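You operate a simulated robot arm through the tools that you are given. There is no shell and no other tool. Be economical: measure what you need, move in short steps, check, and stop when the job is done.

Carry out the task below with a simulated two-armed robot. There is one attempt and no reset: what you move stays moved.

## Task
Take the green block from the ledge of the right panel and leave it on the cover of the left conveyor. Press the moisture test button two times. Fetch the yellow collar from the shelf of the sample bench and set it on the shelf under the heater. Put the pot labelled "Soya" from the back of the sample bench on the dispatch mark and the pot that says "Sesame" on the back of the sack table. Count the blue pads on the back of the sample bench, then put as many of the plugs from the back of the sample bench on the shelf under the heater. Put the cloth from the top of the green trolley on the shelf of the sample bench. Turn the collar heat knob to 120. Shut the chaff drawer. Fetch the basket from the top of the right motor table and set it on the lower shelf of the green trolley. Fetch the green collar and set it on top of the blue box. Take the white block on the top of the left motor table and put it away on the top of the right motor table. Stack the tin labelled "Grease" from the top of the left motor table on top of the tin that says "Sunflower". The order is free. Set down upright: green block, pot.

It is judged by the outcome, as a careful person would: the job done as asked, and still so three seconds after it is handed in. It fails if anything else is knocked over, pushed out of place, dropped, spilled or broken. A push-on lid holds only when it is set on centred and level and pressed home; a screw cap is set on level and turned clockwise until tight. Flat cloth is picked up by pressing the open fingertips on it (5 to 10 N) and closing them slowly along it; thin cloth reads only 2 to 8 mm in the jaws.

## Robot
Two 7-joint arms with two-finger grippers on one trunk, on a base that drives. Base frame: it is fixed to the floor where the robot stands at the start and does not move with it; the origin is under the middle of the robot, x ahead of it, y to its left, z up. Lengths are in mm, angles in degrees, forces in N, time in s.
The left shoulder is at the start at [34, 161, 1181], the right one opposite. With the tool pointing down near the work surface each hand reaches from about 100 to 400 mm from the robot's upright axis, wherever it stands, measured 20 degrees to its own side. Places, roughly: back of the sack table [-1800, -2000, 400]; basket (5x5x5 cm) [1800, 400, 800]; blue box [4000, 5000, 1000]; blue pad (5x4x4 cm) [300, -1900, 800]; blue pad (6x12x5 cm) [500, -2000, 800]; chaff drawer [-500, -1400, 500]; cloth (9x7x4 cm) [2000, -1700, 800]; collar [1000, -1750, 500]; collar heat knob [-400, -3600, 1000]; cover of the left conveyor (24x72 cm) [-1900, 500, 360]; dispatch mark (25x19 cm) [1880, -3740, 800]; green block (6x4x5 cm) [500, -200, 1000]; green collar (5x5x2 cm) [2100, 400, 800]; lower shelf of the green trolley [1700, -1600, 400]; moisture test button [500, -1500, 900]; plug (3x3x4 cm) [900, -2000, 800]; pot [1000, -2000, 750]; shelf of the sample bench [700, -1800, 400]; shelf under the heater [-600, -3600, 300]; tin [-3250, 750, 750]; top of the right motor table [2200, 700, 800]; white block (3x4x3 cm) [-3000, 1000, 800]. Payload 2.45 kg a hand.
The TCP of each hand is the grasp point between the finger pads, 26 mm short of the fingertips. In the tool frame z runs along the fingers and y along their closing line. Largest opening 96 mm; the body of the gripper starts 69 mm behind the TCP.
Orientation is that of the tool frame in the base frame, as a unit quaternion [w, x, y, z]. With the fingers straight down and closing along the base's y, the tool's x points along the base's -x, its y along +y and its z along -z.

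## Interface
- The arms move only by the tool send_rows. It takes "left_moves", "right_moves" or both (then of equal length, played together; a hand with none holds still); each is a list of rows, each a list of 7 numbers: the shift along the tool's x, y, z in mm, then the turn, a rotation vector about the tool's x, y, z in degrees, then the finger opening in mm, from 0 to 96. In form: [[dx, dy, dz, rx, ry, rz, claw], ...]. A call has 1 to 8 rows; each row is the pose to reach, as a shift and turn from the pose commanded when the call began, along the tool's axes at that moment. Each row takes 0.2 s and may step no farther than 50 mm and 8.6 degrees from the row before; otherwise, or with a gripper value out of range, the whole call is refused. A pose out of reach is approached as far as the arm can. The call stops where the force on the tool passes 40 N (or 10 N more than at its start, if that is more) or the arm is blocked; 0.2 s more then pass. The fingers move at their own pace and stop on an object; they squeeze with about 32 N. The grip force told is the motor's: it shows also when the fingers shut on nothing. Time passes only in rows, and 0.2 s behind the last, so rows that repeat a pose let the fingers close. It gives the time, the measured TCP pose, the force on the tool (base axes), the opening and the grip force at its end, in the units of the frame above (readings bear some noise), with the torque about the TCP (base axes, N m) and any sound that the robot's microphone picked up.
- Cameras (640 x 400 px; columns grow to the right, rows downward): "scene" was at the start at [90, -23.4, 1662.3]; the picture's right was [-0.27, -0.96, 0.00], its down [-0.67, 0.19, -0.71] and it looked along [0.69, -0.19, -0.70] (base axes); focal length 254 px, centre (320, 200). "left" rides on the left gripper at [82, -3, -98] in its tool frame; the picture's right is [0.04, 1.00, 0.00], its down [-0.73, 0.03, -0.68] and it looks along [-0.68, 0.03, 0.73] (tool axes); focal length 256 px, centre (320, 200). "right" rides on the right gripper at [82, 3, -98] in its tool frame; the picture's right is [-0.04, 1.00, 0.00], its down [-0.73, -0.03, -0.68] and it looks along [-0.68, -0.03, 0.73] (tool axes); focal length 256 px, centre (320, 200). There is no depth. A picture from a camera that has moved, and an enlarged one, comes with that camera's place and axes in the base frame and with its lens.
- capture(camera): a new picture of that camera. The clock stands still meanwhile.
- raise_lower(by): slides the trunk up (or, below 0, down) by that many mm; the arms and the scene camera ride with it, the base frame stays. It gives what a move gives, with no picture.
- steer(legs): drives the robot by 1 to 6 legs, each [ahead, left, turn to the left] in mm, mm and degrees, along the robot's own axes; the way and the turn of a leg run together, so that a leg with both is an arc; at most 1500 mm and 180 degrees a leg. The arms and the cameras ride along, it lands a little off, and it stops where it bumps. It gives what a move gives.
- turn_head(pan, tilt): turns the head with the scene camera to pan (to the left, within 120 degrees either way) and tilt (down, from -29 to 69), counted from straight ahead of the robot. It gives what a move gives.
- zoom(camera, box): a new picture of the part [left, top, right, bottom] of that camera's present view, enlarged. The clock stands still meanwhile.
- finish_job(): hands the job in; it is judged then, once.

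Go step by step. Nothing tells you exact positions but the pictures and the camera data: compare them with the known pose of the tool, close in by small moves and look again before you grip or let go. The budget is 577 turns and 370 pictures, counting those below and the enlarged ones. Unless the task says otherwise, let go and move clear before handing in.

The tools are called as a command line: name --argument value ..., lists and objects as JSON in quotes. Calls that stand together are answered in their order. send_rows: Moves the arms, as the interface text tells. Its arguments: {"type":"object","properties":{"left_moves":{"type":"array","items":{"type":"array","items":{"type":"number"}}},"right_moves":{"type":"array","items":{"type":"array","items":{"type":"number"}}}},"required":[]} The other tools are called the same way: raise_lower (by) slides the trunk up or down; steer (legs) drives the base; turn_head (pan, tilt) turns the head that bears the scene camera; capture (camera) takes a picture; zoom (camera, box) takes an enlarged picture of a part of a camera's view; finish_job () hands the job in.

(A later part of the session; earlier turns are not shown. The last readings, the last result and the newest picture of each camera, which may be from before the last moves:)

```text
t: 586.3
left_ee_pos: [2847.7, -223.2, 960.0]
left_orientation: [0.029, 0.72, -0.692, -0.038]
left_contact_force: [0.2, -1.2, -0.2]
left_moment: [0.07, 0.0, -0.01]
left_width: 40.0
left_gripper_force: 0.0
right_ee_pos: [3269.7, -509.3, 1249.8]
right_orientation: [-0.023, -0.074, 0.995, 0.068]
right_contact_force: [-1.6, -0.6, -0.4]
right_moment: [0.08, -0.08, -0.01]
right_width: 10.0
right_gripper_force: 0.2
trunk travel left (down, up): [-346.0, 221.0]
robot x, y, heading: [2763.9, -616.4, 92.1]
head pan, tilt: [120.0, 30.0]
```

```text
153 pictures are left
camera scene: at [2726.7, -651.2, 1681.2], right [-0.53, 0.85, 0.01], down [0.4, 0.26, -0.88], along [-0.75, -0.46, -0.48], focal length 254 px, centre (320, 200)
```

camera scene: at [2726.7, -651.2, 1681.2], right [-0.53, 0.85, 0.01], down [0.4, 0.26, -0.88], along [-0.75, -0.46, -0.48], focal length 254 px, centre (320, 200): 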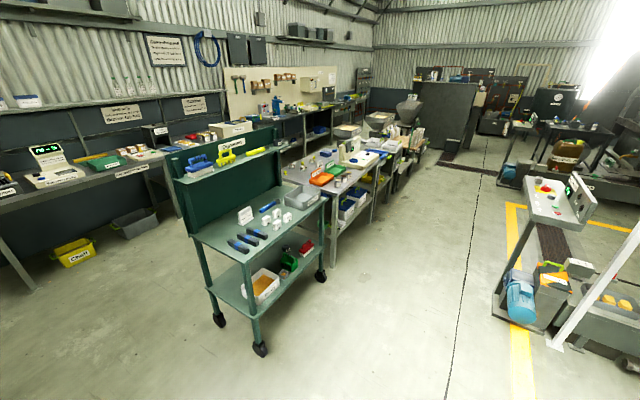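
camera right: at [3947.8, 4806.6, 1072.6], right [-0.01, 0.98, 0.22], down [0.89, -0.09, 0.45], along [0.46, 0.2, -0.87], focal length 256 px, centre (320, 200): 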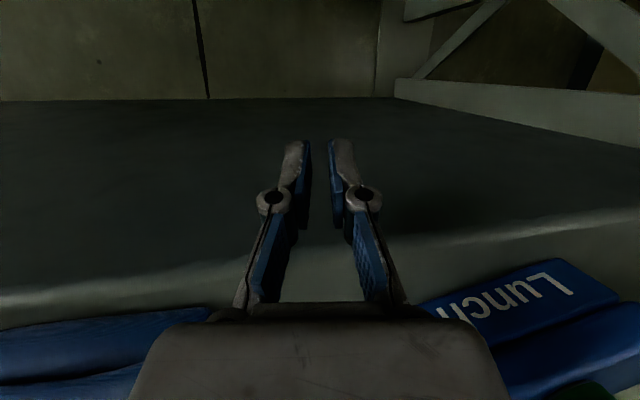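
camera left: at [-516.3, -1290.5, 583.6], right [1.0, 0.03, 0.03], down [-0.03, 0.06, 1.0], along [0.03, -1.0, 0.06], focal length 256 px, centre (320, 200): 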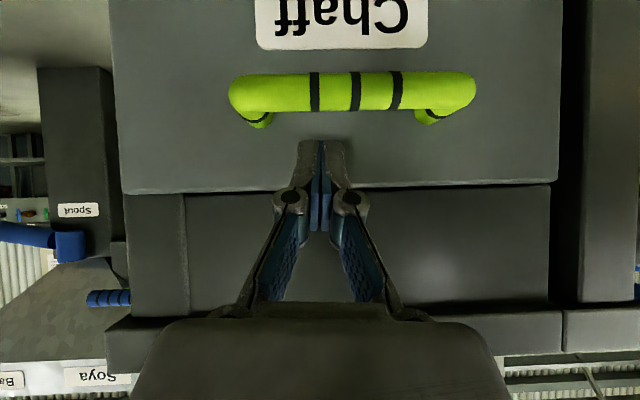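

I'll bring the left hand outward for balance, then back into the aisle behind the benches.

send_rows --left_moves '[[0, 35, 0, 0, 0, 0, 40], [0, 70, 0, 0, 0, 0, 40], [0, 105, 0, 0, 0, 0, 40], [0, 140, 0, 0, 0, 0, 40], [0, 170, 0, 0, 0, 0, 40], [0, 190, 0, 0, 0, 0, 40]]'

steer --legs '[[-1200, 40, -2], [-780, 0, 0]]'

turn_head --pan 80 --tilt 30

capture --camera "scene"

```text
t: 587.9
left_ee_pos: [2613.5, -234.1, 976.2]
left_orientation: [0.018, 0.722, -0.691, -0.03]
left_contact_force: [-0.7, -0.6, 0.3]
left_moment: [0.01, 0.01, 0.0]
left_width: 39.9
left_gripper_force: 0.0
right_ee_pos: [3216.7, -511.4, 1264.1]
right_orientation: [-0.006, -0.077, 0.995, 0.069]
right_contact_force: [-0.6, 0.5, -0.8]
right_moment: [0.01, 0.05, 0.0]
right_width: 10.1
right_gripper_force: 0.1
trunk travel left (down, up): [-346.0, 221.0]
robot x, y, heading: [2749.2, -617.4, 91.9]
head pan, tilt: [120.0, 30.0]
stopped in row 6 (left hand): the arm was blocked; the commanded pose is now the measured one
```

```text
t: 597.9
left_ee_pos: [2637.2, -2235.6, 981.3]
left_orientation: [0.026, 0.71, -0.703, -0.038]
left_contact_force: [1.4, 0.5, -0.2]
left_moment: [0.03, 0.08, -0.01]
left_width: 40.1
left_gripper_force: 0.0
right_ee_pos: [3238.3, -2534.8, 1253.1]
right_orientation: [-0.018, -0.06, 0.996, 0.071]
right_contact_force: [-0.5, -0.8, -0.3]
right_moment: [0.07, -0.03, -0.03]
right_width: 10.0
right_gripper_force: 0.1
trunk travel left (down, up): [-346.0, 221.0]
robot x, y, heading: [2733.0, -2624.3, 90.3]
head pan, tilt: [120.0, 30.0]
```

```text
t: 599.0
left_ee_pos: [2668.3, -2239.0, 983.8]
left_orientation: [0.034, 0.708, -0.704, -0.048]
left_contact_force: [1.5, 0.0, 0.5]
left_moment: [0.01, 0.19, -0.02]
left_width: 40.0
left_gripper_force: 0.1
right_ee_pos: [3276.4, -2537.0, 1240.5]
right_orientation: [-0.031, -0.057, 0.995, 0.072]
right_contact_force: [-0.4, -1.1, -1.4]
right_moment: [0.13, 0.02, 0.05]
right_width: 9.9
right_gripper_force: 0.1
trunk travel left (down, up): [-346.0, 221.0]
robot x, y, heading: [2746.3, -2626.6, 90.4]
head pan, tilt: [80.0, 30.0]
```

```text
152 pictures are left
camera scene: at [2713.2, -2595.6, 1681.8], right [0.17, 0.99, -0.01], down [0.46, -0.09, -0.88], along [-0.87, 0.14, -0.47], focal length 254 px, centre (320, 200)
```

scene: 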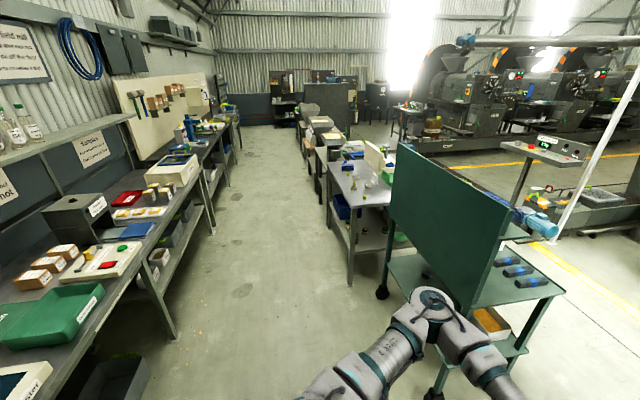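

The lean drifts to the right again, because the right arm hangs far out. I'll bring the right hand forward, inward and lower.

send_rows --right_moves '[[8, 30, 20, 0, 0, 0, 10], [16, 60, 40, 0, 0, 0, 10], [24, 90, 62, 0, 0, 0, 10], [32, 120, 86, 0, 0, 0, 10], [40, 150, 110, 0, 0, 0, 10], [48, 180, 134, 0, 0, 0, 10], [56, 210, 158, 0, 0, 0, 10], [64, 238, 180, 0, 0, 0, 10]]'

raise_lower --by -40

```text
t: 601.0
left_ee_pos: [2626.7, -2243.9, 982.5]
left_orientation: [0.016, 0.71, -0.703, -0.035]
left_contact_force: [-0.3, 0.4, -0.3]
left_moment: [0.03, -0.05, 0.0]
left_width: 40.0
left_gripper_force: 0.1
right_ee_pos: [3139.1, -2295.1, 1121.2]
right_orientation: [-0.01, -0.05, 0.996, 0.075]
right_contact_force: [0.2, -0.3, 0.0]
right_moment: [0.06, -0.02, -0.02]
right_width: 9.9
right_gripper_force: 0.1
right hand out of reach, approached as far as the arm can: row 8
trunk travel left (down, up): [-346.0, 221.0]
robot x, y, heading: [2741.9, -2623.5, 90.4]
head pan, tilt: [80.0, 30.0]
stopped in row 8 (right hand): the arm was blocked; the commanded pose is now the measured one
```

```text
t: 601.8
left_ee_pos: [2636.7, -2242.1, 943.4]
left_orientation: [0.02, 0.709, -0.704, -0.039]
left_contact_force: [0.0, 0.2, 0.7]
left_moment: [0.02, 0.02, 0.01]
left_width: 40.0
left_gripper_force: 0.0
right_ee_pos: [3149.0, -2291.4, 1077.9]
right_orientation: [-0.015, -0.057, 0.996, 0.074]
right_contact_force: [0.0, -0.4, 1.1]
right_moment: [0.01, 0.05, -0.03]
right_width: 9.6
right_gripper_force: 0.2
trunk travel left (down, up): [-306.0, 261.0]
robot x, y, heading: [2746.8, -2621.4, 90.5]
head pan, tilt: [80.0, 30.0]
```

Steadier. I'll move along the aisle behind the sample bench and look at its back row.

steer --legs '[[0, 1500, -0.5], [0, 420, 0]]'

turn_head --pan 0 --tilt 42

capture --camera "scene"

```text
t: 611.4
left_ee_pos: [712.2, -2227.5, 940.7]
left_orientation: [-0.016, -0.704, 0.71, 0.035]
left_contact_force: [-0.9, 0.7, -0.2]
left_moment: [0.01, -0.06, -0.02]
left_width: 39.7
left_gripper_force: 0.1
right_ee_pos: [1221.3, -2287.4, 1080.6]
right_orientation: [-0.007, -0.048, 0.996, 0.073]
right_contact_force: [-0.6, -0.7, -0.3]
right_moment: [0.06, 0.0, 0.02]
right_width: 10.0
right_gripper_force: 0.0
trunk travel left (down, up): [-306.0, 261.0]
robot x, y, heading: [823.0, -2609.2, 89.4]
head pan, tilt: [80.0, 30.0]
```

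```text
t: 613.0
left_ee_pos: [735.5, -2231.0, 944.1]
left_orientation: [-0.021, -0.702, 0.711, 0.043]
left_contact_force: [2.3, 0.5, -0.1]
left_moment: [0.03, 0.21, 0.0]
left_width: 39.9
left_gripper_force: 0.1
right_ee_pos: [1244.1, -2289.8, 1076.6]
right_orientation: [-0.017, -0.044, 0.996, 0.077]
right_contact_force: [-1.7, 1.1, -0.9]
right_moment: [-0.11, -0.14, -0.03]
right_width: 9.9
right_gripper_force: 0.1
trunk travel left (down, up): [-306.0, 261.0]
robot x, y, heading: [833.4, -2612.1, 89.3]
head pan, tilt: [0.0, 42.0]
```

```text
151 pictures are left
camera scene: at [867.9, -2495.8, 1620.3], right [1.0, -0.01, -0.02], down [-0.03, -0.67, -0.74], along [-0.01, 0.74, -0.67], focal length 254 px, centre (320, 200)
```

scene: 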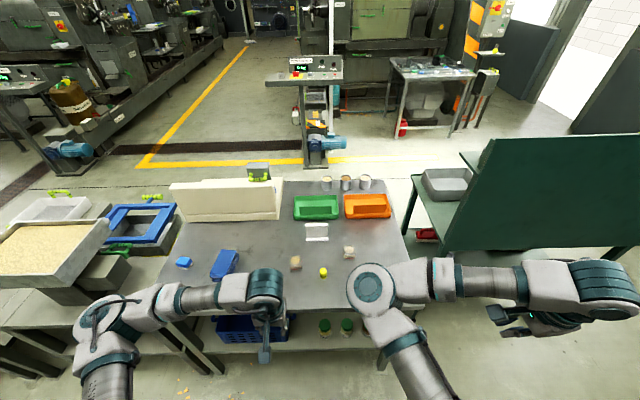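

zoom --camera "scene" --box '[160, 170, 420, 350]'

capture --camera "left"

capture --camera "right"

```text
2.22 times, centred on (290, 260) of scene
camera zoom: at [867.9, -2495.8, 1620.3], right [1.0, -0.01, -0.02], down [-0.03, -0.67, -0.74], along [-0.01, 0.74, -0.67], focal length 564 px, centre (387, 67)
```

zoom: 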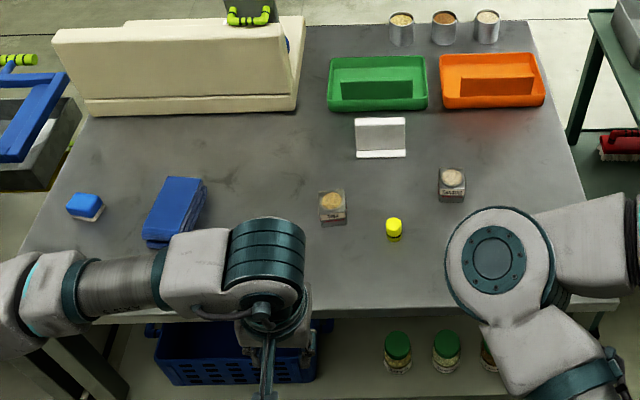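

```text
149 pictures are left
camera left: at [746.9, -2314.0, 1041.0], right [-1.0, -0.03, 0.09], down [0.04, 0.71, 0.7], along [-0.08, 0.7, -0.71], focal length 256 px, centre (320, 200)
```

left: 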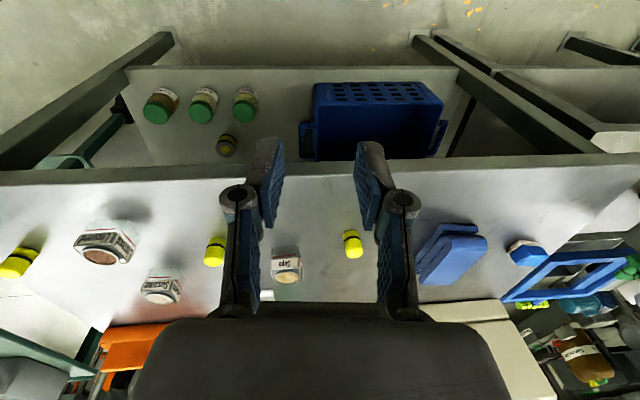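

```text
148 pictures are left
camera right: at [1166.8, -2306.7, 1174.4], right [-0.05, 0.99, 0.15], down [0.76, -0.06, 0.65], along [0.65, 0.14, -0.75], focal length 256 px, centre (320, 200)
```

right: 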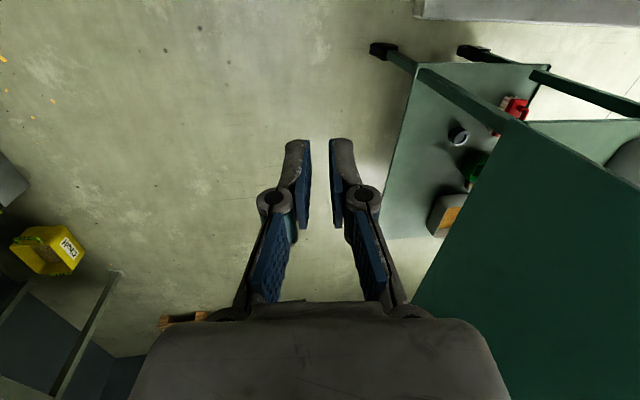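

Two blue pads on the back, so two plugs are wanted. I'll read the pot labels.

zoom --camera "left" --box '[60, 210, 320, 320]'

zoom --camera "left" --box '[400, 200, 560, 300]'

```text
2.46 times, centred on (190, 265) of left
camera zoom: at [746.9, -2314.0, 1041.0], right [-1.0, -0.03, 0.09], down [0.04, 0.71, 0.7], along [-0.08, 0.7, -0.71], focal length 630 px, centre (640, 40)
```

zoom: 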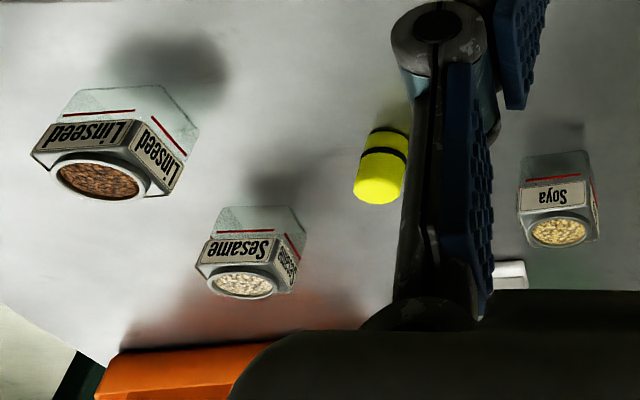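

```text
4.00 times, centred on (480, 250) of left
camera zoom: at [746.9, -2314.0, 1041.0], right [-1.0, -0.03, 0.09], down [0.04, 0.71, 0.7], along [-0.08, 0.7, -0.71], focal length 1024 px, centre (-320, 0)
```

zoom: 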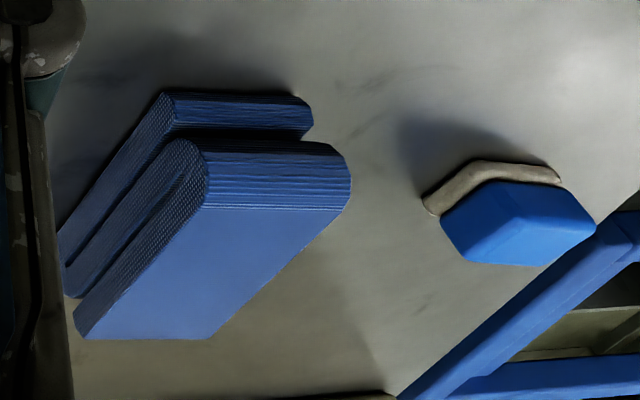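

Soya pot is at about [771, -1955], Sesame at [973, -1918]. First the yellow collar on the shelf at about [944, -1905], which I'll reach over the jars with a vertical hand. Positioning and lowering outside the bench edge.

steer --legs '[[0, -205, 0.7]]'

raise_lower --by -150

send_rows --left_moves '[[0, 0, 35, 0, 0, 0, 80], [0, 0, 70, 0, 0, 0, 80], [0, 0, 105, 0, 0, 0, 80], [0, 0, 140, 0, 0, 0, 80], [0, 0, 175, 0, 0, 0, 80], [0, 0, 210, 0, 0, 0, 80], [0, 0, 245, 0, 0, 0, 80], [0, 0, 270, 0, 0, 0, 80]]'

capture --camera "left"

capture --camera "scene"

```text
t: 614.5
left_ee_pos: [906.3, -2230.3, 943.0]
left_orientation: [0.013, 0.708, -0.705, -0.034]
left_contact_force: [-0.1, 0.2, -0.9]
left_moment: [0.03, 0.03, -0.02]
left_width: 40.0
left_gripper_force: 0.0
right_ee_pos: [1414.2, -2283.0, 1083.5]
right_orientation: [-0.007, -0.056, 0.996, 0.075]
right_contact_force: [0.7, -0.8, -0.4]
right_moment: [0.07, 0.07, -0.02]
right_width: 9.9
right_gripper_force: 0.0
trunk travel left (down, up): [-306.0, 261.0]
robot x, y, heading: [1025.5, -2614.3, 89.6]
head pan, tilt: [0.0, 42.0]
```

```text
t: 616.3
left_ee_pos: [934.5, -2236.1, 797.3]
left_orientation: [-0.02, -0.706, 0.706, 0.047]
left_contact_force: [1.1, 0.1, 0.3]
left_moment: [0.07, 0.08, -0.04]
left_width: 40.0
left_gripper_force: 0.1
right_ee_pos: [1445.2, -2287.8, 924.4]
right_orientation: [-0.021, -0.053, 0.995, 0.078]
right_contact_force: [1.0, 0.0, -0.7]
right_moment: [0.07, 0.04, 0.01]
right_width: 10.1
right_gripper_force: 0.0
trunk travel left (down, up): [-156.0, 411.0]
robot x, y, heading: [1029.1, -2611.5, 89.9]
head pan, tilt: [0.0, 42.0]
```

```text
t: 618.1
left_ee_pos: [909.7, -2225.9, 525.4]
left_orientation: [0.021, 0.707, -0.705, -0.047]
left_contact_force: [1.9, -0.4, 0.0]
left_moment: [0.01, 0.15, 0.01]
left_width: 79.9
left_gripper_force: 0.1
right_ee_pos: [1446.7, -2286.7, 924.1]
right_orientation: [-0.022, -0.053, 0.995, 0.078]
right_contact_force: [1.0, -1.0, -0.2]
right_moment: [0.04, 0.08, 0.04]
right_width: 9.9
right_gripper_force: 0.1
trunk travel left (down, up): [-156.0, 411.0]
robot x, y, heading: [1029.0, -2611.1, 90.0]
head pan, tilt: [0.0, 42.0]
```

```text
145 pictures are left
camera left: at [923.2, -2308.7, 622.1], right [-0.99, -0.04, 0.09], down [0.04, 0.71, 0.7], along [-0.1, 0.7, -0.7], focal length 256 px, centre (320, 200)
```

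left: 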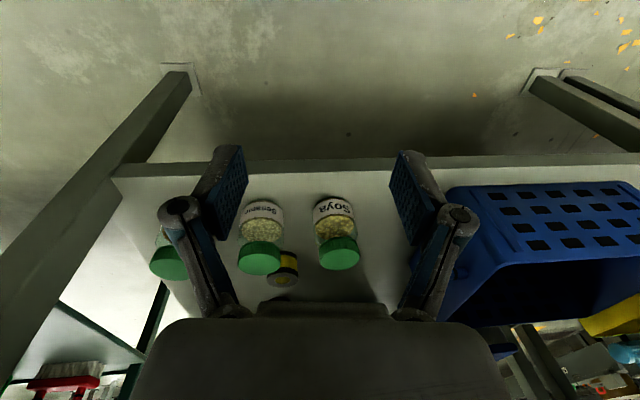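

```text
144 pictures are left
camera scene: at [1057.3, -2374.9, 1460.4], right [1.0, 0.0, -0.02], down [-0.02, -0.67, -0.74], along [-0.01, 0.74, -0.67], focal length 254 px, centre (320, 200)
```

scene: 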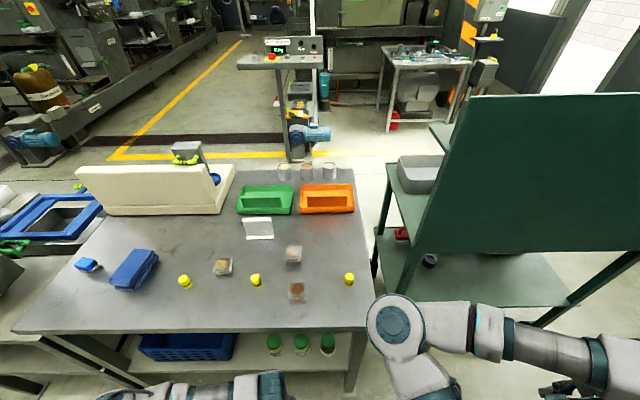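

Clear view: the collar top is at about [943, -1915, 400], behind the jars at y≈-2050 whose lids are at z≈453. I'll level the hand, then move in above the jars.

send_rows --left_moves '[[0, 0, 10, 2.7, 1, 0, 80], [0, 0, 22, 5.5, 2, 0, 80], [0, 0, 22, 5.5, 2, 0, 80]]'

steer --legs '[[150, -33, 0]]'

capture --camera "left"

capture --camera "scene"

```text
t: 618.9
left_ee_pos: [906.5, -2223.6, 504.6]
left_orientation: [0.0, 0.708, -0.706, 0.0]
left_contact_force: [1.2, -0.4, 0.4]
left_moment: [0.02, 0.12, -0.01]
left_width: 80.1
left_gripper_force: 0.1
right_ee_pos: [1443.9, -2287.3, 923.5]
right_orientation: [-0.022, -0.054, 0.995, 0.078]
right_contact_force: [0.3, -0.5, 0.0]
right_moment: [0.03, 0.07, -0.02]
right_width: 10.0
right_gripper_force: 0.1
trunk travel left (down, up): [-156.0, 411.0]
robot x, y, heading: [1027.1, -2610.2, 90.1]
head pan, tilt: [0.0, 42.0]
```

```text
t: 620.3
left_ee_pos: [928.5, -2119.0, 496.7]
left_orientation: [-0.01, -0.705, 0.709, -0.015]
left_contact_force: [0.4, -0.3, -0.3]
left_moment: [0.02, -0.02, 0.0]
left_width: 79.9
left_gripper_force: 0.1
right_ee_pos: [1461.7, -2156.9, 933.5]
right_orientation: [-0.016, -0.058, 0.994, 0.087]
right_contact_force: [-0.6, -0.3, 0.1]
right_moment: [-0.02, 0.01, 0.02]
right_width: 9.7
right_gripper_force: 0.1
trunk travel left (down, up): [-156.0, 411.0]
robot x, y, heading: [1058.4, -2471.7, 90.3]
head pan, tilt: [0.0, 42.0]
```

```text
143 pictures are left
camera left: at [931.7, -2195.4, 598.8], right [-1.0, -0.03, -0.01], down [-0.03, 0.76, 0.65], along [-0.02, 0.65, -0.76], focal length 256 px, centre (320, 200)
```

left: 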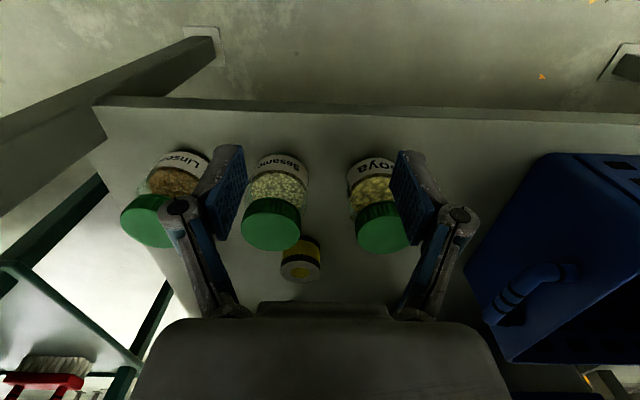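

```text
142 pictures are left
camera scene: at [1078.3, -2265.5, 1466.5], right [1.0, 0.01, -0.02], down [-0.01, -0.65, -0.76], along [-0.02, 0.76, -0.65], focal length 254 px, centre (320, 200)
```

scene: 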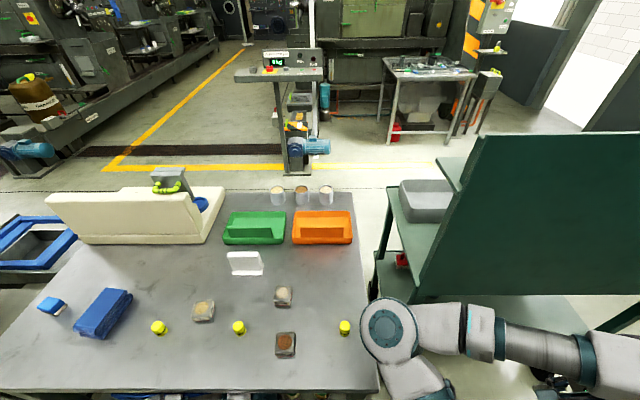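

The forearm is catching the bench edge in this posture. With the trunk fully down the elbow sits lower, so I'll back off and reconfigure.

steer --legs '[[-180, 0, 0]]'

send_rows --left_moves '[[0, 0, -40, 0, 0, 0, 80], [0, 0, -80, 0, 0, 0, 80], [0, 0, -120, 0, 0, 0, 80], [0, 0, -150, 0, 0, 0, 80]]'

raise_lower --by -153

turn_head --pan 50 --tilt 60

capture --camera "scene"

```text
t: 621.8
left_ee_pos: [929.1, -2290.2, 488.2]
left_orientation: [-0.013, -0.703, 0.71, -0.025]
left_contact_force: [0.7, 0.5, 0.5]
left_moment: [0.0, 0.05, -0.01]
left_width: 80.0
left_gripper_force: 0.0
right_ee_pos: [1457.4, -2322.7, 931.6]
right_orientation: [-0.011, -0.056, 0.995, 0.077]
right_contact_force: [0.1, -0.8, -0.8]
right_moment: [0.06, 0.04, 0.0]
right_width: 9.9
right_gripper_force: 0.1
trunk travel left (down, up): [-156.0, 411.0]
robot x, y, heading: [1058.9, -2648.8, 90.2]
head pan, tilt: [0.0, 42.0]
```

```text
t: 622.8
left_ee_pos: [925.2, -2286.7, 639.6]
left_orientation: [-0.011, -0.703, 0.71, -0.025]
left_contact_force: [1.1, -0.2, -0.3]
left_moment: [0.01, -0.01, -0.01]
left_width: 80.0
left_gripper_force: 0.0
right_ee_pos: [1457.7, -2326.1, 932.6]
right_orientation: [-0.013, -0.056, 0.995, 0.078]
right_contact_force: [0.1, -0.8, -0.1]
right_moment: [-0.02, 0.05, -0.01]
right_width: 9.9
right_gripper_force: 0.0
trunk travel left (down, up): [-156.0, 411.0]
robot x, y, heading: [1060.6, -2650.0, 90.1]
head pan, tilt: [0.0, 42.0]
```

```text
t: 624.6
left_ee_pos: [923.9, -2284.2, 486.3]
left_orientation: [-0.008, -0.703, 0.711, -0.025]
left_contact_force: [0.1, 0.3, -0.6]
left_moment: [-0.02, 0.01, -0.02]
left_width: 80.1
left_gripper_force: 0.1
right_ee_pos: [1452.9, -2326.6, 781.9]
right_orientation: [-0.009, -0.057, 0.995, 0.08]
right_contact_force: [0.0, 0.2, 0.4]
right_moment: [-0.01, 0.0, -0.02]
right_width: 10.2
right_gripper_force: 0.0
trunk travel left (down, up): [-3.0, 564.0]
robot x, y, heading: [1060.1, -2649.3, 90.1]
head pan, tilt: [0.0, 42.0]
```

```text
t: 625.8
left_ee_pos: [923.5, -2284.2, 485.9]
left_orientation: [-0.009, -0.703, 0.71, -0.026]
left_contact_force: [-0.2, -0.2, 0.0]
left_moment: [0.02, 0.0, 0.02]
left_width: 80.1
left_gripper_force: 0.1
right_ee_pos: [1452.4, -2325.4, 781.6]
right_orientation: [-0.01, -0.056, 0.995, 0.078]
right_contact_force: [-0.8, -0.1, -0.6]
right_moment: [-0.02, -0.01, 0.0]
right_width: 10.0
right_gripper_force: 0.0
trunk travel left (down, up): [-3.0, 564.0]
robot x, y, heading: [1061.1, -2649.4, 90.2]
head pan, tilt: [50.0, 60.0]
```

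```text
141 pictures are left
camera scene: at [1005.8, -2264.8, 1232.8], right [0.64, 0.77, 0.0], down [0.67, -0.56, -0.5], along [-0.38, 0.31, -0.87], focal length 254 px, centre (320, 200)
```

scene: 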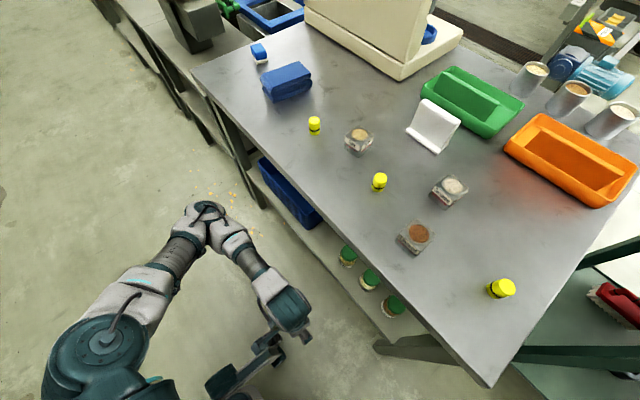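

I'll extend the hand further forward first, so the base can stay outside the bench.

send_rows --left_moves '[[-25, 0, 0, 0, -1, 0, 80], [-50, 0, 0, 0, -2, 0, 80], [-75, 0, 0, 0, -3, 0, 80], [-100, 0, 0, 0, -3, 0, 80], [-120, 0, 0, 0, -3, 0, 80], [-120, 0, 0, 0, -3, 0, 80]]'

capture --camera "scene"

```text
t: 627.1
left_ee_pos: [925.6, -2164.1, 480.2]
left_orientation: [0.008, -0.704, 0.71, -0.008]
left_contact_force: [0.6, 0.9, 0.4]
left_moment: [-0.01, 0.03, -0.01]
left_width: 80.1
left_gripper_force: 0.0
right_ee_pos: [1452.7, -2324.5, 780.8]
right_orientation: [-0.009, -0.056, 0.995, 0.078]
right_contact_force: [0.4, 0.1, -0.2]
right_moment: [-0.01, 0.0, -0.03]
right_width: 10.0
right_gripper_force: 0.0
trunk travel left (down, up): [-3.0, 564.0]
robot x, y, heading: [1059.8, -2643.0, 90.2]
head pan, tilt: [50.0, 60.0]
```

```text
140 pictures are left
camera scene: at [1005.9, -2264.4, 1232.7], right [0.64, 0.77, -0.01], down [0.67, -0.56, -0.5], along [-0.38, 0.31, -0.87], focal length 254 px, centre (320, 200)
```

scene: 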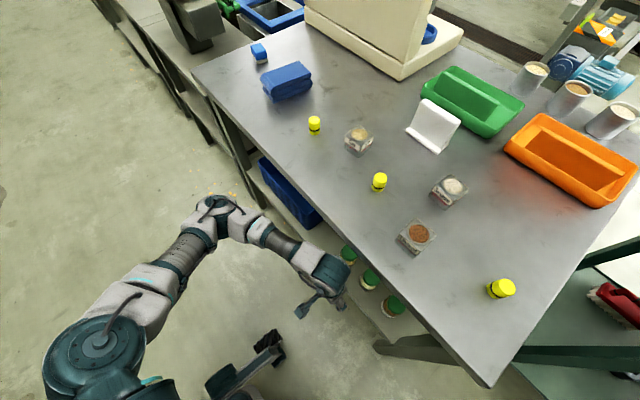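

send_rows --left_moves '[[0, 0, -10, 0, 0, 0, 80], [0, 0, -22, 0, 0, 0, 80], [-25, 0, -22, 0, 0, 0, 80], [-50, 0, -22, 0, 0, 0, 80], [-70, 0, -22, 0, 0, 0, 80], [-70, 0, -22, 0, 0, 0, 80]]'

capture --camera "left"

capture --camera "scene"

```text
t: 628.5
left_ee_pos: [924.7, -2093.4, 499.9]
left_orientation: [0.008, -0.704, 0.71, -0.007]
left_contact_force: [-0.2, 0.3, -0.5]
left_moment: [0.03, 0.0, 0.0]
left_width: 80.2
left_gripper_force: 0.0
right_ee_pos: [1453.5, -2325.1, 781.4]
right_orientation: [-0.01, -0.056, 0.995, 0.078]
right_contact_force: [-0.1, -0.5, 0.1]
right_moment: [0.02, -0.02, 0.0]
right_width: 9.8
right_gripper_force: 0.0
trunk travel left (down, up): [-3.0, 564.0]
robot x, y, heading: [1059.0, -2648.9, 90.3]
head pan, tilt: [50.0, 60.0]
```

```text
139 pictures are left
camera left: at [926.8, -2174.0, 600.2], right [-1.0, -0.03, -0.02], down [-0.04, 0.73, 0.68], along [0.0, 0.68, -0.73], focal length 256 px, centre (320, 200)
```

left: 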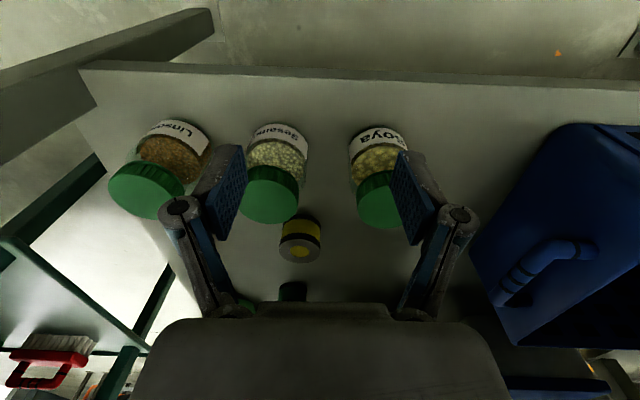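

```text
138 pictures are left
camera scene: at [1006.0, -2264.2, 1232.6], right [0.64, 0.77, -0.01], down [0.67, -0.56, -0.5], along [-0.38, 0.31, -0.87], focal length 254 px, centre (320, 200)
```

scene: 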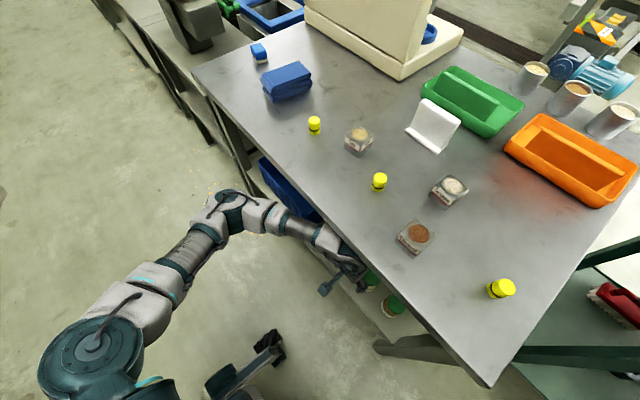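

The wrist is under the bench with no contact and the elbow outside. I'll advance the base in steps.

steer --legs '[[90, -18, 0]]'

steer --legs '[[60, 0, 0]]'

capture --camera "left"

capture --camera "scene"

```text
t: 629.7
left_ee_pos: [939.6, -2002.5, 498.7]
left_orientation: [0.01, -0.704, 0.71, -0.009]
left_contact_force: [-1.0, 0.2, -1.0]
left_moment: [-0.01, -0.03, -0.04]
left_width: 79.9
left_gripper_force: 0.1
right_ee_pos: [1465.4, -2234.0, 781.8]
right_orientation: [-0.007, -0.056, 0.995, 0.077]
right_contact_force: [0.1, 0.4, -0.4]
right_moment: [-0.01, -0.07, 0.01]
right_width: 10.0
right_gripper_force: 0.0
trunk travel left (down, up): [-3.0, 564.0]
robot x, y, heading: [1076.2, -2559.0, 90.2]
head pan, tilt: [50.0, 60.0]
```

```text
t: 630.6
left_ee_pos: [941.8, -1946.6, 503.3]
left_orientation: [0.01, -0.703, 0.711, -0.005]
left_contact_force: [0.7, 0.9, -0.8]
left_moment: [-0.05, 0.02, 0.01]
left_width: 79.9
left_gripper_force: 0.0
right_ee_pos: [1472.1, -2179.3, 780.1]
right_orientation: [-0.011, -0.057, 0.995, 0.081]
right_contact_force: [-0.3, -0.6, 0.0]
right_moment: [-0.04, -0.02, 0.01]
right_width: 9.8
right_gripper_force: 0.1
trunk travel left (down, up): [-3.0, 564.0]
robot x, y, heading: [1077.4, -2499.7, 90.6]
head pan, tilt: [50.0, 60.0]
```

```text
137 pictures are left
camera left: at [944.2, -2027.2, 602.4], right [-1.0, -0.03, -0.02], down [-0.04, 0.73, 0.68], along [-0.01, 0.68, -0.73], focal length 256 px, centre (320, 200)
```

left: 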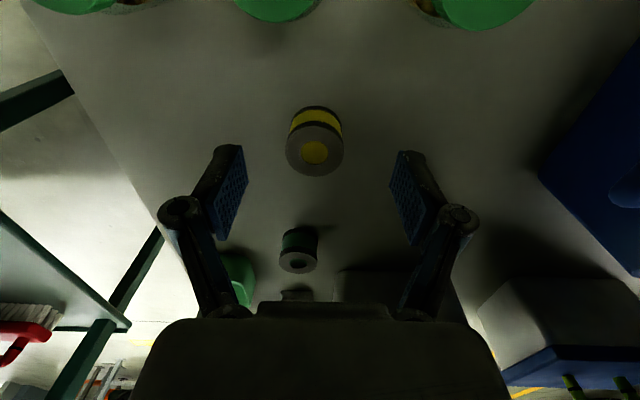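

```text
136 pictures are left
camera scene: at [1024.1, -2112.9, 1232.1], right [0.64, 0.77, -0.01], down [0.67, -0.56, -0.5], along [-0.39, 0.31, -0.87], focal length 254 px, centre (320, 200)
```

scene: 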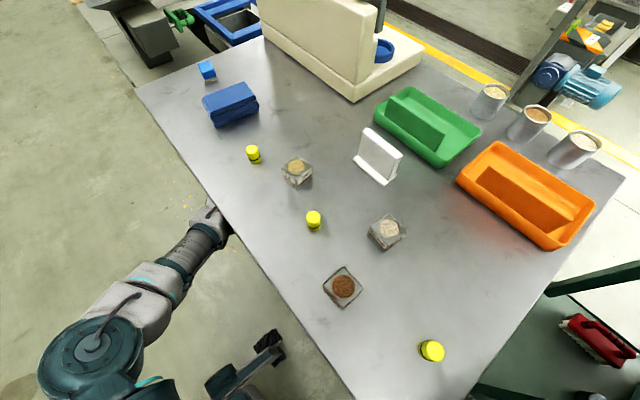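

The collar is right below, at about [947, -1901]. I'll extend the last 45 mm with the arm and descend.

send_rows --left_moves '[[-15, -3, 0, 0, 0, 0, 80], [-30, -6, 0, 0, 0, 0, 80], [-45, -6, 0, 0, 0, 0, 80], [-45, -6, 25, 0, 0, 0, 80], [-45, -6, 50, 0, 0, 0, 80], [-45, -6, 70, 0, 0, 0, 80], [-45, -6, 70, 0, 0, 0, 80]]'

capture --camera "left"

```text
t: 632.2
left_ee_pos: [951.4, -1904.4, 437.5]
left_orientation: [0.014, -0.704, 0.71, -0.003]
left_contact_force: [-0.7, 0.5, -0.5]
left_moment: [-0.02, -0.04, 0.01]
left_width: 80.0
left_gripper_force: 0.2
right_ee_pos: [1471.1, -2183.8, 783.3]
right_orientation: [-0.01, -0.056, 0.995, 0.084]
right_contact_force: [0.5, -0.2, -0.1]
right_moment: [0.01, 0.0, -0.02]
right_width: 10.2
right_gripper_force: 0.1
trunk travel left (down, up): [-3.0, 564.0]
robot x, y, heading: [1080.4, -2497.7, 89.9]
head pan, tilt: [50.0, 60.0]
```

```text
135 pictures are left
camera left: at [951.8, -1985.7, 536.1], right [-1.0, -0.03, -0.02], down [-0.04, 0.72, 0.69], along [0.0, 0.69, -0.72], focal length 256 px, centre (320, 200)
```

left: 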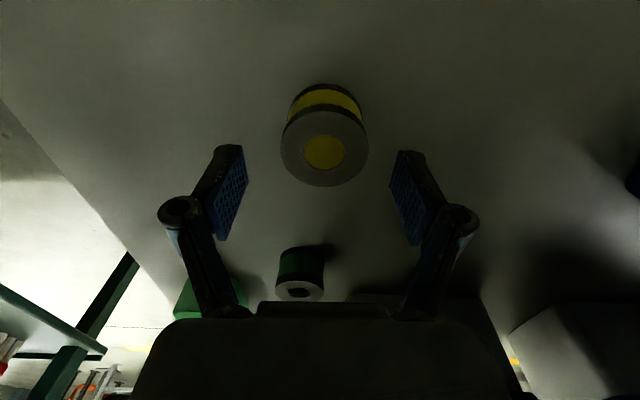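

send_rows --left_moves '[[-5, 0, 15, 0, 0, 0, 80], [-6, 0, 30, 0, 0, 0, 80], [-6, 0, 42, 0, 0, 0, 80], [-6, 0, 48, 0, 0, 0, 80], [-6, 0, 48, 0, 0, 0, 60], [-6, 0, 48, 0, 0, 0, 45], [-6, 0, 48, 0, 0, 0, 30], [-6, 0, 48, 0, 0, 0, 30]]'

send_rows --left_moves '[[0, 0, -6, 0, 0, 0, 30], [0, 0, -16, 0, 0, 0, 30], [0, 0, -35, 0, 0, 0, 30], [0, 0, -60, 0, 0, 0, 30], [0, 0, -90, 0, 0, 0, 30], [0, 0, -118, 0, 0, 0, 30]]'

capture --camera "left"

```text
t: 634.0
left_ee_pos: [951.6, -1898.4, 389.5]
left_orientation: [0.013, -0.704, 0.71, -0.003]
left_contact_force: [-0.9, 0.9, -0.4]
left_moment: [-0.03, -0.03, 0.0]
left_width: 51.3
left_gripper_force: 31.5
right_ee_pos: [1470.3, -2183.6, 784.8]
right_orientation: [-0.01, -0.057, 0.995, 0.084]
right_contact_force: [0.5, 0.0, -0.1]
right_moment: [-0.02, 0.02, 0.01]
right_width: 9.9
right_gripper_force: 0.0
trunk travel left (down, up): [-3.0, 564.0]
robot x, y, heading: [1075.6, -2500.7, 90.2]
head pan, tilt: [50.0, 60.0]
```

```text
t: 635.4
left_ee_pos: [951.2, -1905.0, 498.5]
left_orientation: [0.008, -0.704, 0.71, -0.007]
left_contact_force: [0.1, 0.1, -2.1]
left_moment: [0.03, 0.02, 0.03]
left_width: 51.0
left_gripper_force: 32.1
right_ee_pos: [1471.2, -2184.6, 780.0]
right_orientation: [-0.01, -0.058, 0.995, 0.081]
right_contact_force: [0.2, -0.3, -0.6]
right_moment: [0.02, 0.03, 0.0]
right_width: 10.1
right_gripper_force: 0.0
trunk travel left (down, up): [-3.0, 564.0]
robot x, y, heading: [1077.5, -2499.6, 90.3]
head pan, tilt: [50.0, 60.0]
```

```text
134 pictures are left
camera left: at [951.3, -1984.8, 598.2], right [-1.0, -0.03, -0.02], down [-0.04, 0.73, 0.68], along [-0.01, 0.68, -0.74], focal length 256 px, centre (320, 200)
```

left: 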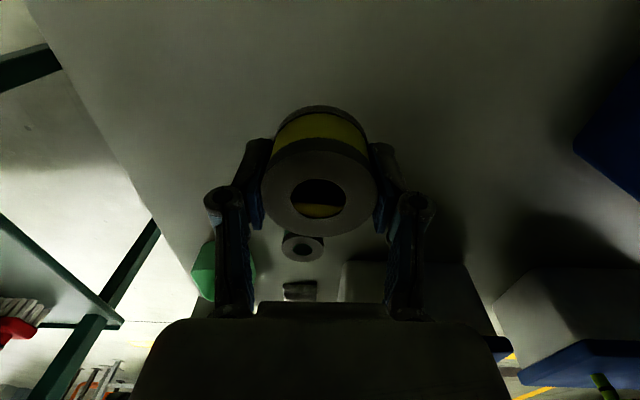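

Got the yellow collar. I'll rise a little more and back straight out over the jars.

send_rows --left_moves '[[0, 0, -6, 0, 0, 0, 30], [0, 0, -13, 0, 0, 0, 30]]'

steer --legs '[[-320, 0, 0]]'

capture --camera "left"

```text
t: 636.0
left_ee_pos: [951.1, -1909.9, 502.8]
left_orientation: [0.002, -0.703, 0.711, -0.014]
left_contact_force: [-0.1, 0.9, -0.9]
left_moment: [-0.02, 0.0, 0.04]
left_width: 51.0
left_gripper_force: 31.9
right_ee_pos: [1471.7, -2184.2, 778.4]
right_orientation: [-0.01, -0.057, 0.995, 0.08]
right_contact_force: [-0.2, -0.1, -0.7]
right_moment: [-0.01, -0.02, 0.0]
right_width: 9.8
right_gripper_force: 0.0
trunk travel left (down, up): [-3.0, 564.0]
robot x, y, heading: [1078.3, -2500.0, 90.2]
head pan, tilt: [50.0, 60.0]
```

```text
t: 638.2
left_ee_pos: [945.8, -2222.3, 520.7]
left_orientation: [0.013, -0.705, 0.71, -0.004]
left_contact_force: [-0.6, -0.3, -1.7]
left_moment: [-0.01, -0.04, -0.01]
left_width: 51.0
left_gripper_force: 32.0
right_ee_pos: [1466.8, -2506.7, 785.7]
right_orientation: [-0.008, -0.059, 0.995, 0.085]
right_contact_force: [-0.4, 0.4, -0.4]
right_moment: [0.02, -0.01, 0.02]
right_width: 10.0
right_gripper_force: 0.1
trunk travel left (down, up): [-3.0, 564.0]
robot x, y, heading: [1078.0, -2820.9, 90.3]
head pan, tilt: [50.0, 60.0]
```

```text
133 pictures are left
camera left: at [946.5, -2304.5, 619.1], right [-1.0, -0.03, -0.03], down [-0.04, 0.72, 0.69], along [0.0, 0.69, -0.72], focal length 256 px, centre (320, 200)
```

left: 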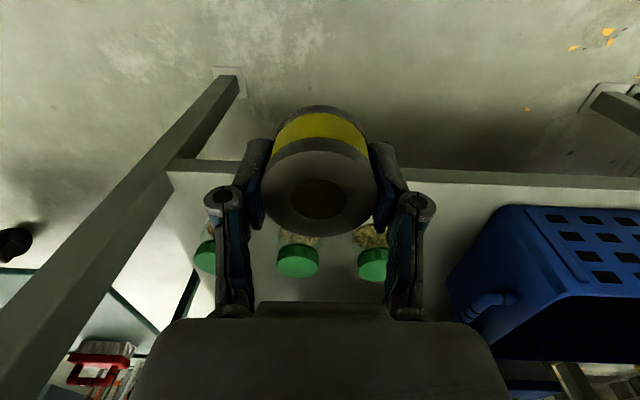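

The collar is out and the jars are untouched. I'll raise and retract, then turn around in the aisle toward the heater bench.

raise_lower --by 346

send_rows --left_moves '[[30, 0, -15, 0, 0, 0, 30], [60, 0, -30, 0, 0, 0, 30], [90, 0, -45, 0, 0, 0, 30], [120, 0, -60, 0, 0, 0, 30], [150, 0, -75, 0, 0, 0, 30], [180, 0, -90, 0, 0, 0, 30], [200, 0, -100, 0, 0, 0, 30]]'

steer --legs '[[50, 700, 0], [0, 0, 90], [0, 0, 90]]'

turn_head --pan 0 --tilt 35

capture --camera "scene"

```text
t: 641.6
left_ee_pos: [948.3, -2225.7, 869.9]
left_orientation: [0.015, -0.705, 0.709, -0.001]
left_contact_force: [-0.8, 0.3, -2.0]
left_moment: [-0.01, 0.02, -0.01]
left_width: 51.0
left_gripper_force: 31.4
right_ee_pos: [1472.8, -2514.1, 1139.2]
right_orientation: [-0.01, -0.057, 0.994, 0.097]
right_contact_force: [0.3, 0.1, 0.5]
right_moment: [-0.01, -0.03, -0.01]
right_width: 9.8
right_gripper_force: 0.1
trunk travel left (down, up): [-349.0, 218.0]
robot x, y, heading: [1076.6, -2818.7, 90.3]
head pan, tilt: [50.0, 60.0]
```

```text
t: 643.2
left_ee_pos: [943.2, -2428.0, 966.0]
left_orientation: [0.016, -0.705, 0.709, 0.0]
left_contact_force: [0.6, -0.3, -1.7]
left_moment: [0.0, 0.03, 0.02]
left_width: 50.8
left_gripper_force: 32.2
right_ee_pos: [1470.9, -2514.5, 1137.7]
right_orientation: [-0.01, -0.059, 0.993, 0.099]
right_contact_force: [0.4, 0.1, 0.3]
right_moment: [-0.01, -0.02, 0.0]
right_width: 10.0
right_gripper_force: 0.0
trunk travel left (down, up): [-349.0, 218.0]
robot x, y, heading: [1080.7, -2820.1, 90.7]
head pan, tilt: [50.0, 60.0]
```

```text
t: 654.6
left_ee_pos: [505.8, -3172.4, 965.5]
left_orientation: [-0.002, 0.715, 0.698, -0.017]
left_contact_force: [-0.4, 0.4, -1.5]
left_moment: [0.02, -0.04, -0.01]
left_width: 50.8
left_gripper_force: 31.9
right_ee_pos: [-21.1, -3074.9, 1141.0]
right_orientation: [0.098, 0.994, 0.05, 0.007]
right_contact_force: [0.5, 0.2, -0.3]
right_moment: [0.02, 0.03, 0.01]
right_width: 10.1
right_gripper_force: 0.0
trunk travel left (down, up): [-349.0, 218.0]
robot x, y, heading: [373.2, -2776.8, -90.6]
head pan, tilt: [50.0, 60.0]
```

```text
t: 655.8
left_ee_pos: [502.5, -3169.4, 967.1]
left_orientation: [0.0, 0.716, 0.698, -0.017]
left_contact_force: [-0.3, -0.2, -1.9]
left_moment: [0.01, 0.02, -0.02]
left_width: 50.7
left_gripper_force: 31.6
right_ee_pos: [-24.9, -3072.8, 1140.8]
right_orientation: [0.1, 0.994, 0.049, 0.009]
right_contact_force: [0.5, 1.5, -0.7]
right_moment: [-0.01, -0.04, 0.01]
right_width: 10.0
right_gripper_force: 0.0
trunk travel left (down, up): [-349.0, 218.0]
robot x, y, heading: [369.7, -2778.5, -90.5]
head pan, tilt: [0.0, 35.0]
```

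```text
132 pictures are left
camera scene: at [372.5, -2878.3, 1674.5], right [-1.0, 0.01, 0.0], down [0.0, 0.58, -0.82], along [-0.01, -0.82, -0.58], focal length 254 px, centre (320, 200)
```

scene: 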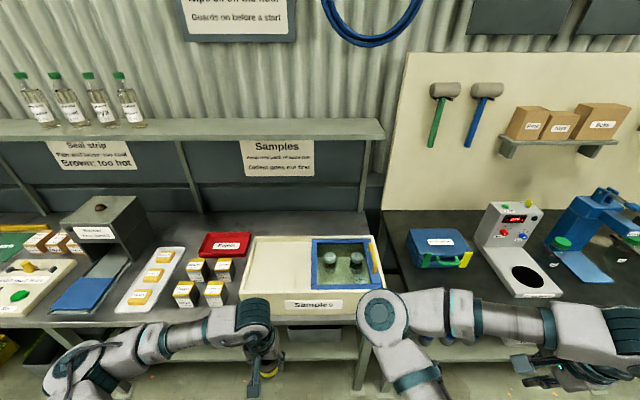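

The heater is the white device with a display to the right. I'll move in front of it.

steer --legs '[[60, -830, 0.5]]'

turn_head --pan 0 --tilt 42

capture --camera "scene"

```text
t: 660.2
left_ee_pos: [-321.6, -3223.5, 967.7]
left_orientation: [-0.001, 0.712, 0.702, -0.016]
left_contact_force: [-0.9, 0.0, -2.3]
left_moment: [0.0, 0.01, 0.02]
left_width: 50.9
left_gripper_force: 32.0
right_ee_pos: [-849.8, -3133.6, 1140.0]
right_orientation: [0.1, 0.994, 0.054, 0.009]
right_contact_force: [0.5, -0.9, -0.1]
right_moment: [-0.02, 0.02, 0.0]
right_width: 10.0
right_gripper_force: 0.0
trunk travel left (down, up): [-349.0, 218.0]
robot x, y, heading: [-457.9, -2833.0, -89.9]
head pan, tilt: [0.0, 35.0]
```

```text
t: 660.9
left_ee_pos: [-322.7, -3220.7, 968.9]
left_orientation: [0.001, 0.711, 0.703, -0.017]
left_contact_force: [0.0, 0.1, -1.9]
left_moment: [-0.03, -0.02, 0.03]
left_width: 50.8
left_gripper_force: 31.7
right_ee_pos: [-850.5, -3130.4, 1140.6]
right_orientation: [0.1, 0.993, 0.055, 0.01]
right_contact_force: [0.4, -0.8, 0.5]
right_moment: [0.03, 0.0, 0.05]
right_width: 10.0
right_gripper_force: 0.0
trunk travel left (down, up): [-349.0, 218.0]
robot x, y, heading: [-453.3, -2831.0, -89.9]
head pan, tilt: [0.0, 42.0]
```

```text
131 pictures are left
camera scene: at [-456.5, -2930.0, 1664.1], right [-1.0, 0.0, 0.0], down [0.0, 0.67, -0.74], along [0.0, -0.74, -0.67], focal length 254 px, centre (320, 200)
```

scene: 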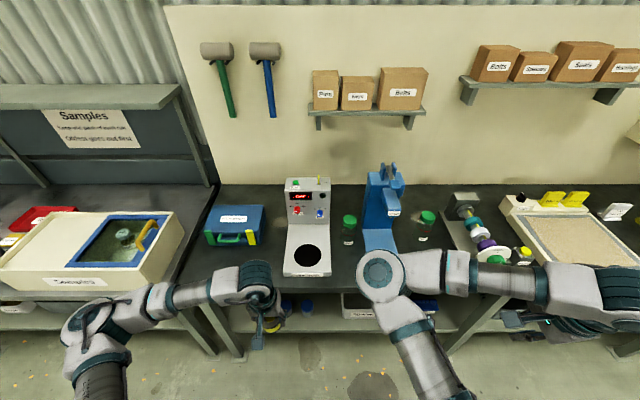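

zoom --camera "scene" --box '[265, 165, 365, 285]'

zoom --camera "scene" --box '[220, 270, 480, 360]'

```text
3.33 times, centred on (315, 225) of scene
camera zoom: at [-456.5, -2930.0, 1664.1], right [-1.0, 0.0, 0.0], down [0.0, 0.67, -0.74], along [0.0, -0.74, -0.67], focal length 847 px, centre (337, 117)
```

zoom: 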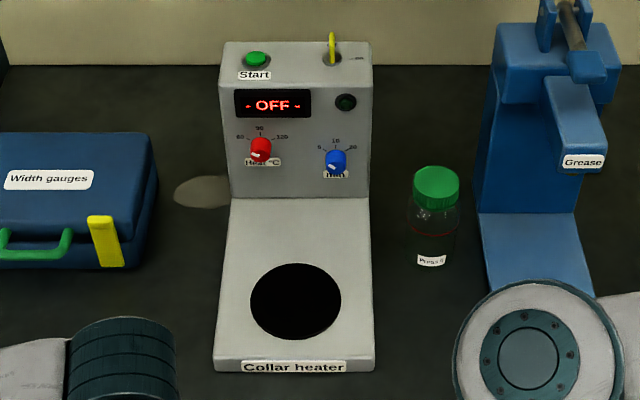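

```text
2.46 times, centred on (350, 315) of scene
camera zoom: at [-456.5, -2930.0, 1664.1], right [-1.0, 0.0, 0.0], down [0.0, 0.67, -0.74], along [0.0, -0.74, -0.67], focal length 625 px, centre (246, -83)
```

zoom: 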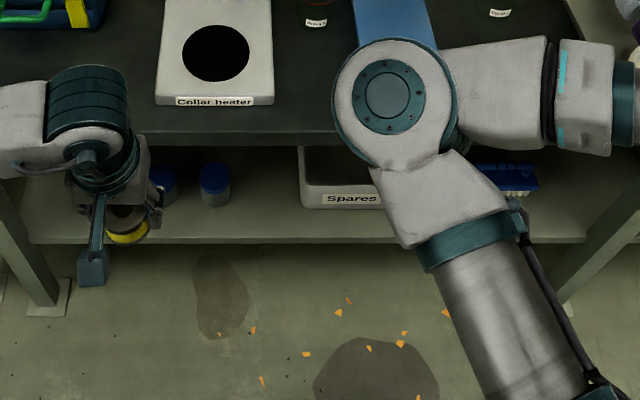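

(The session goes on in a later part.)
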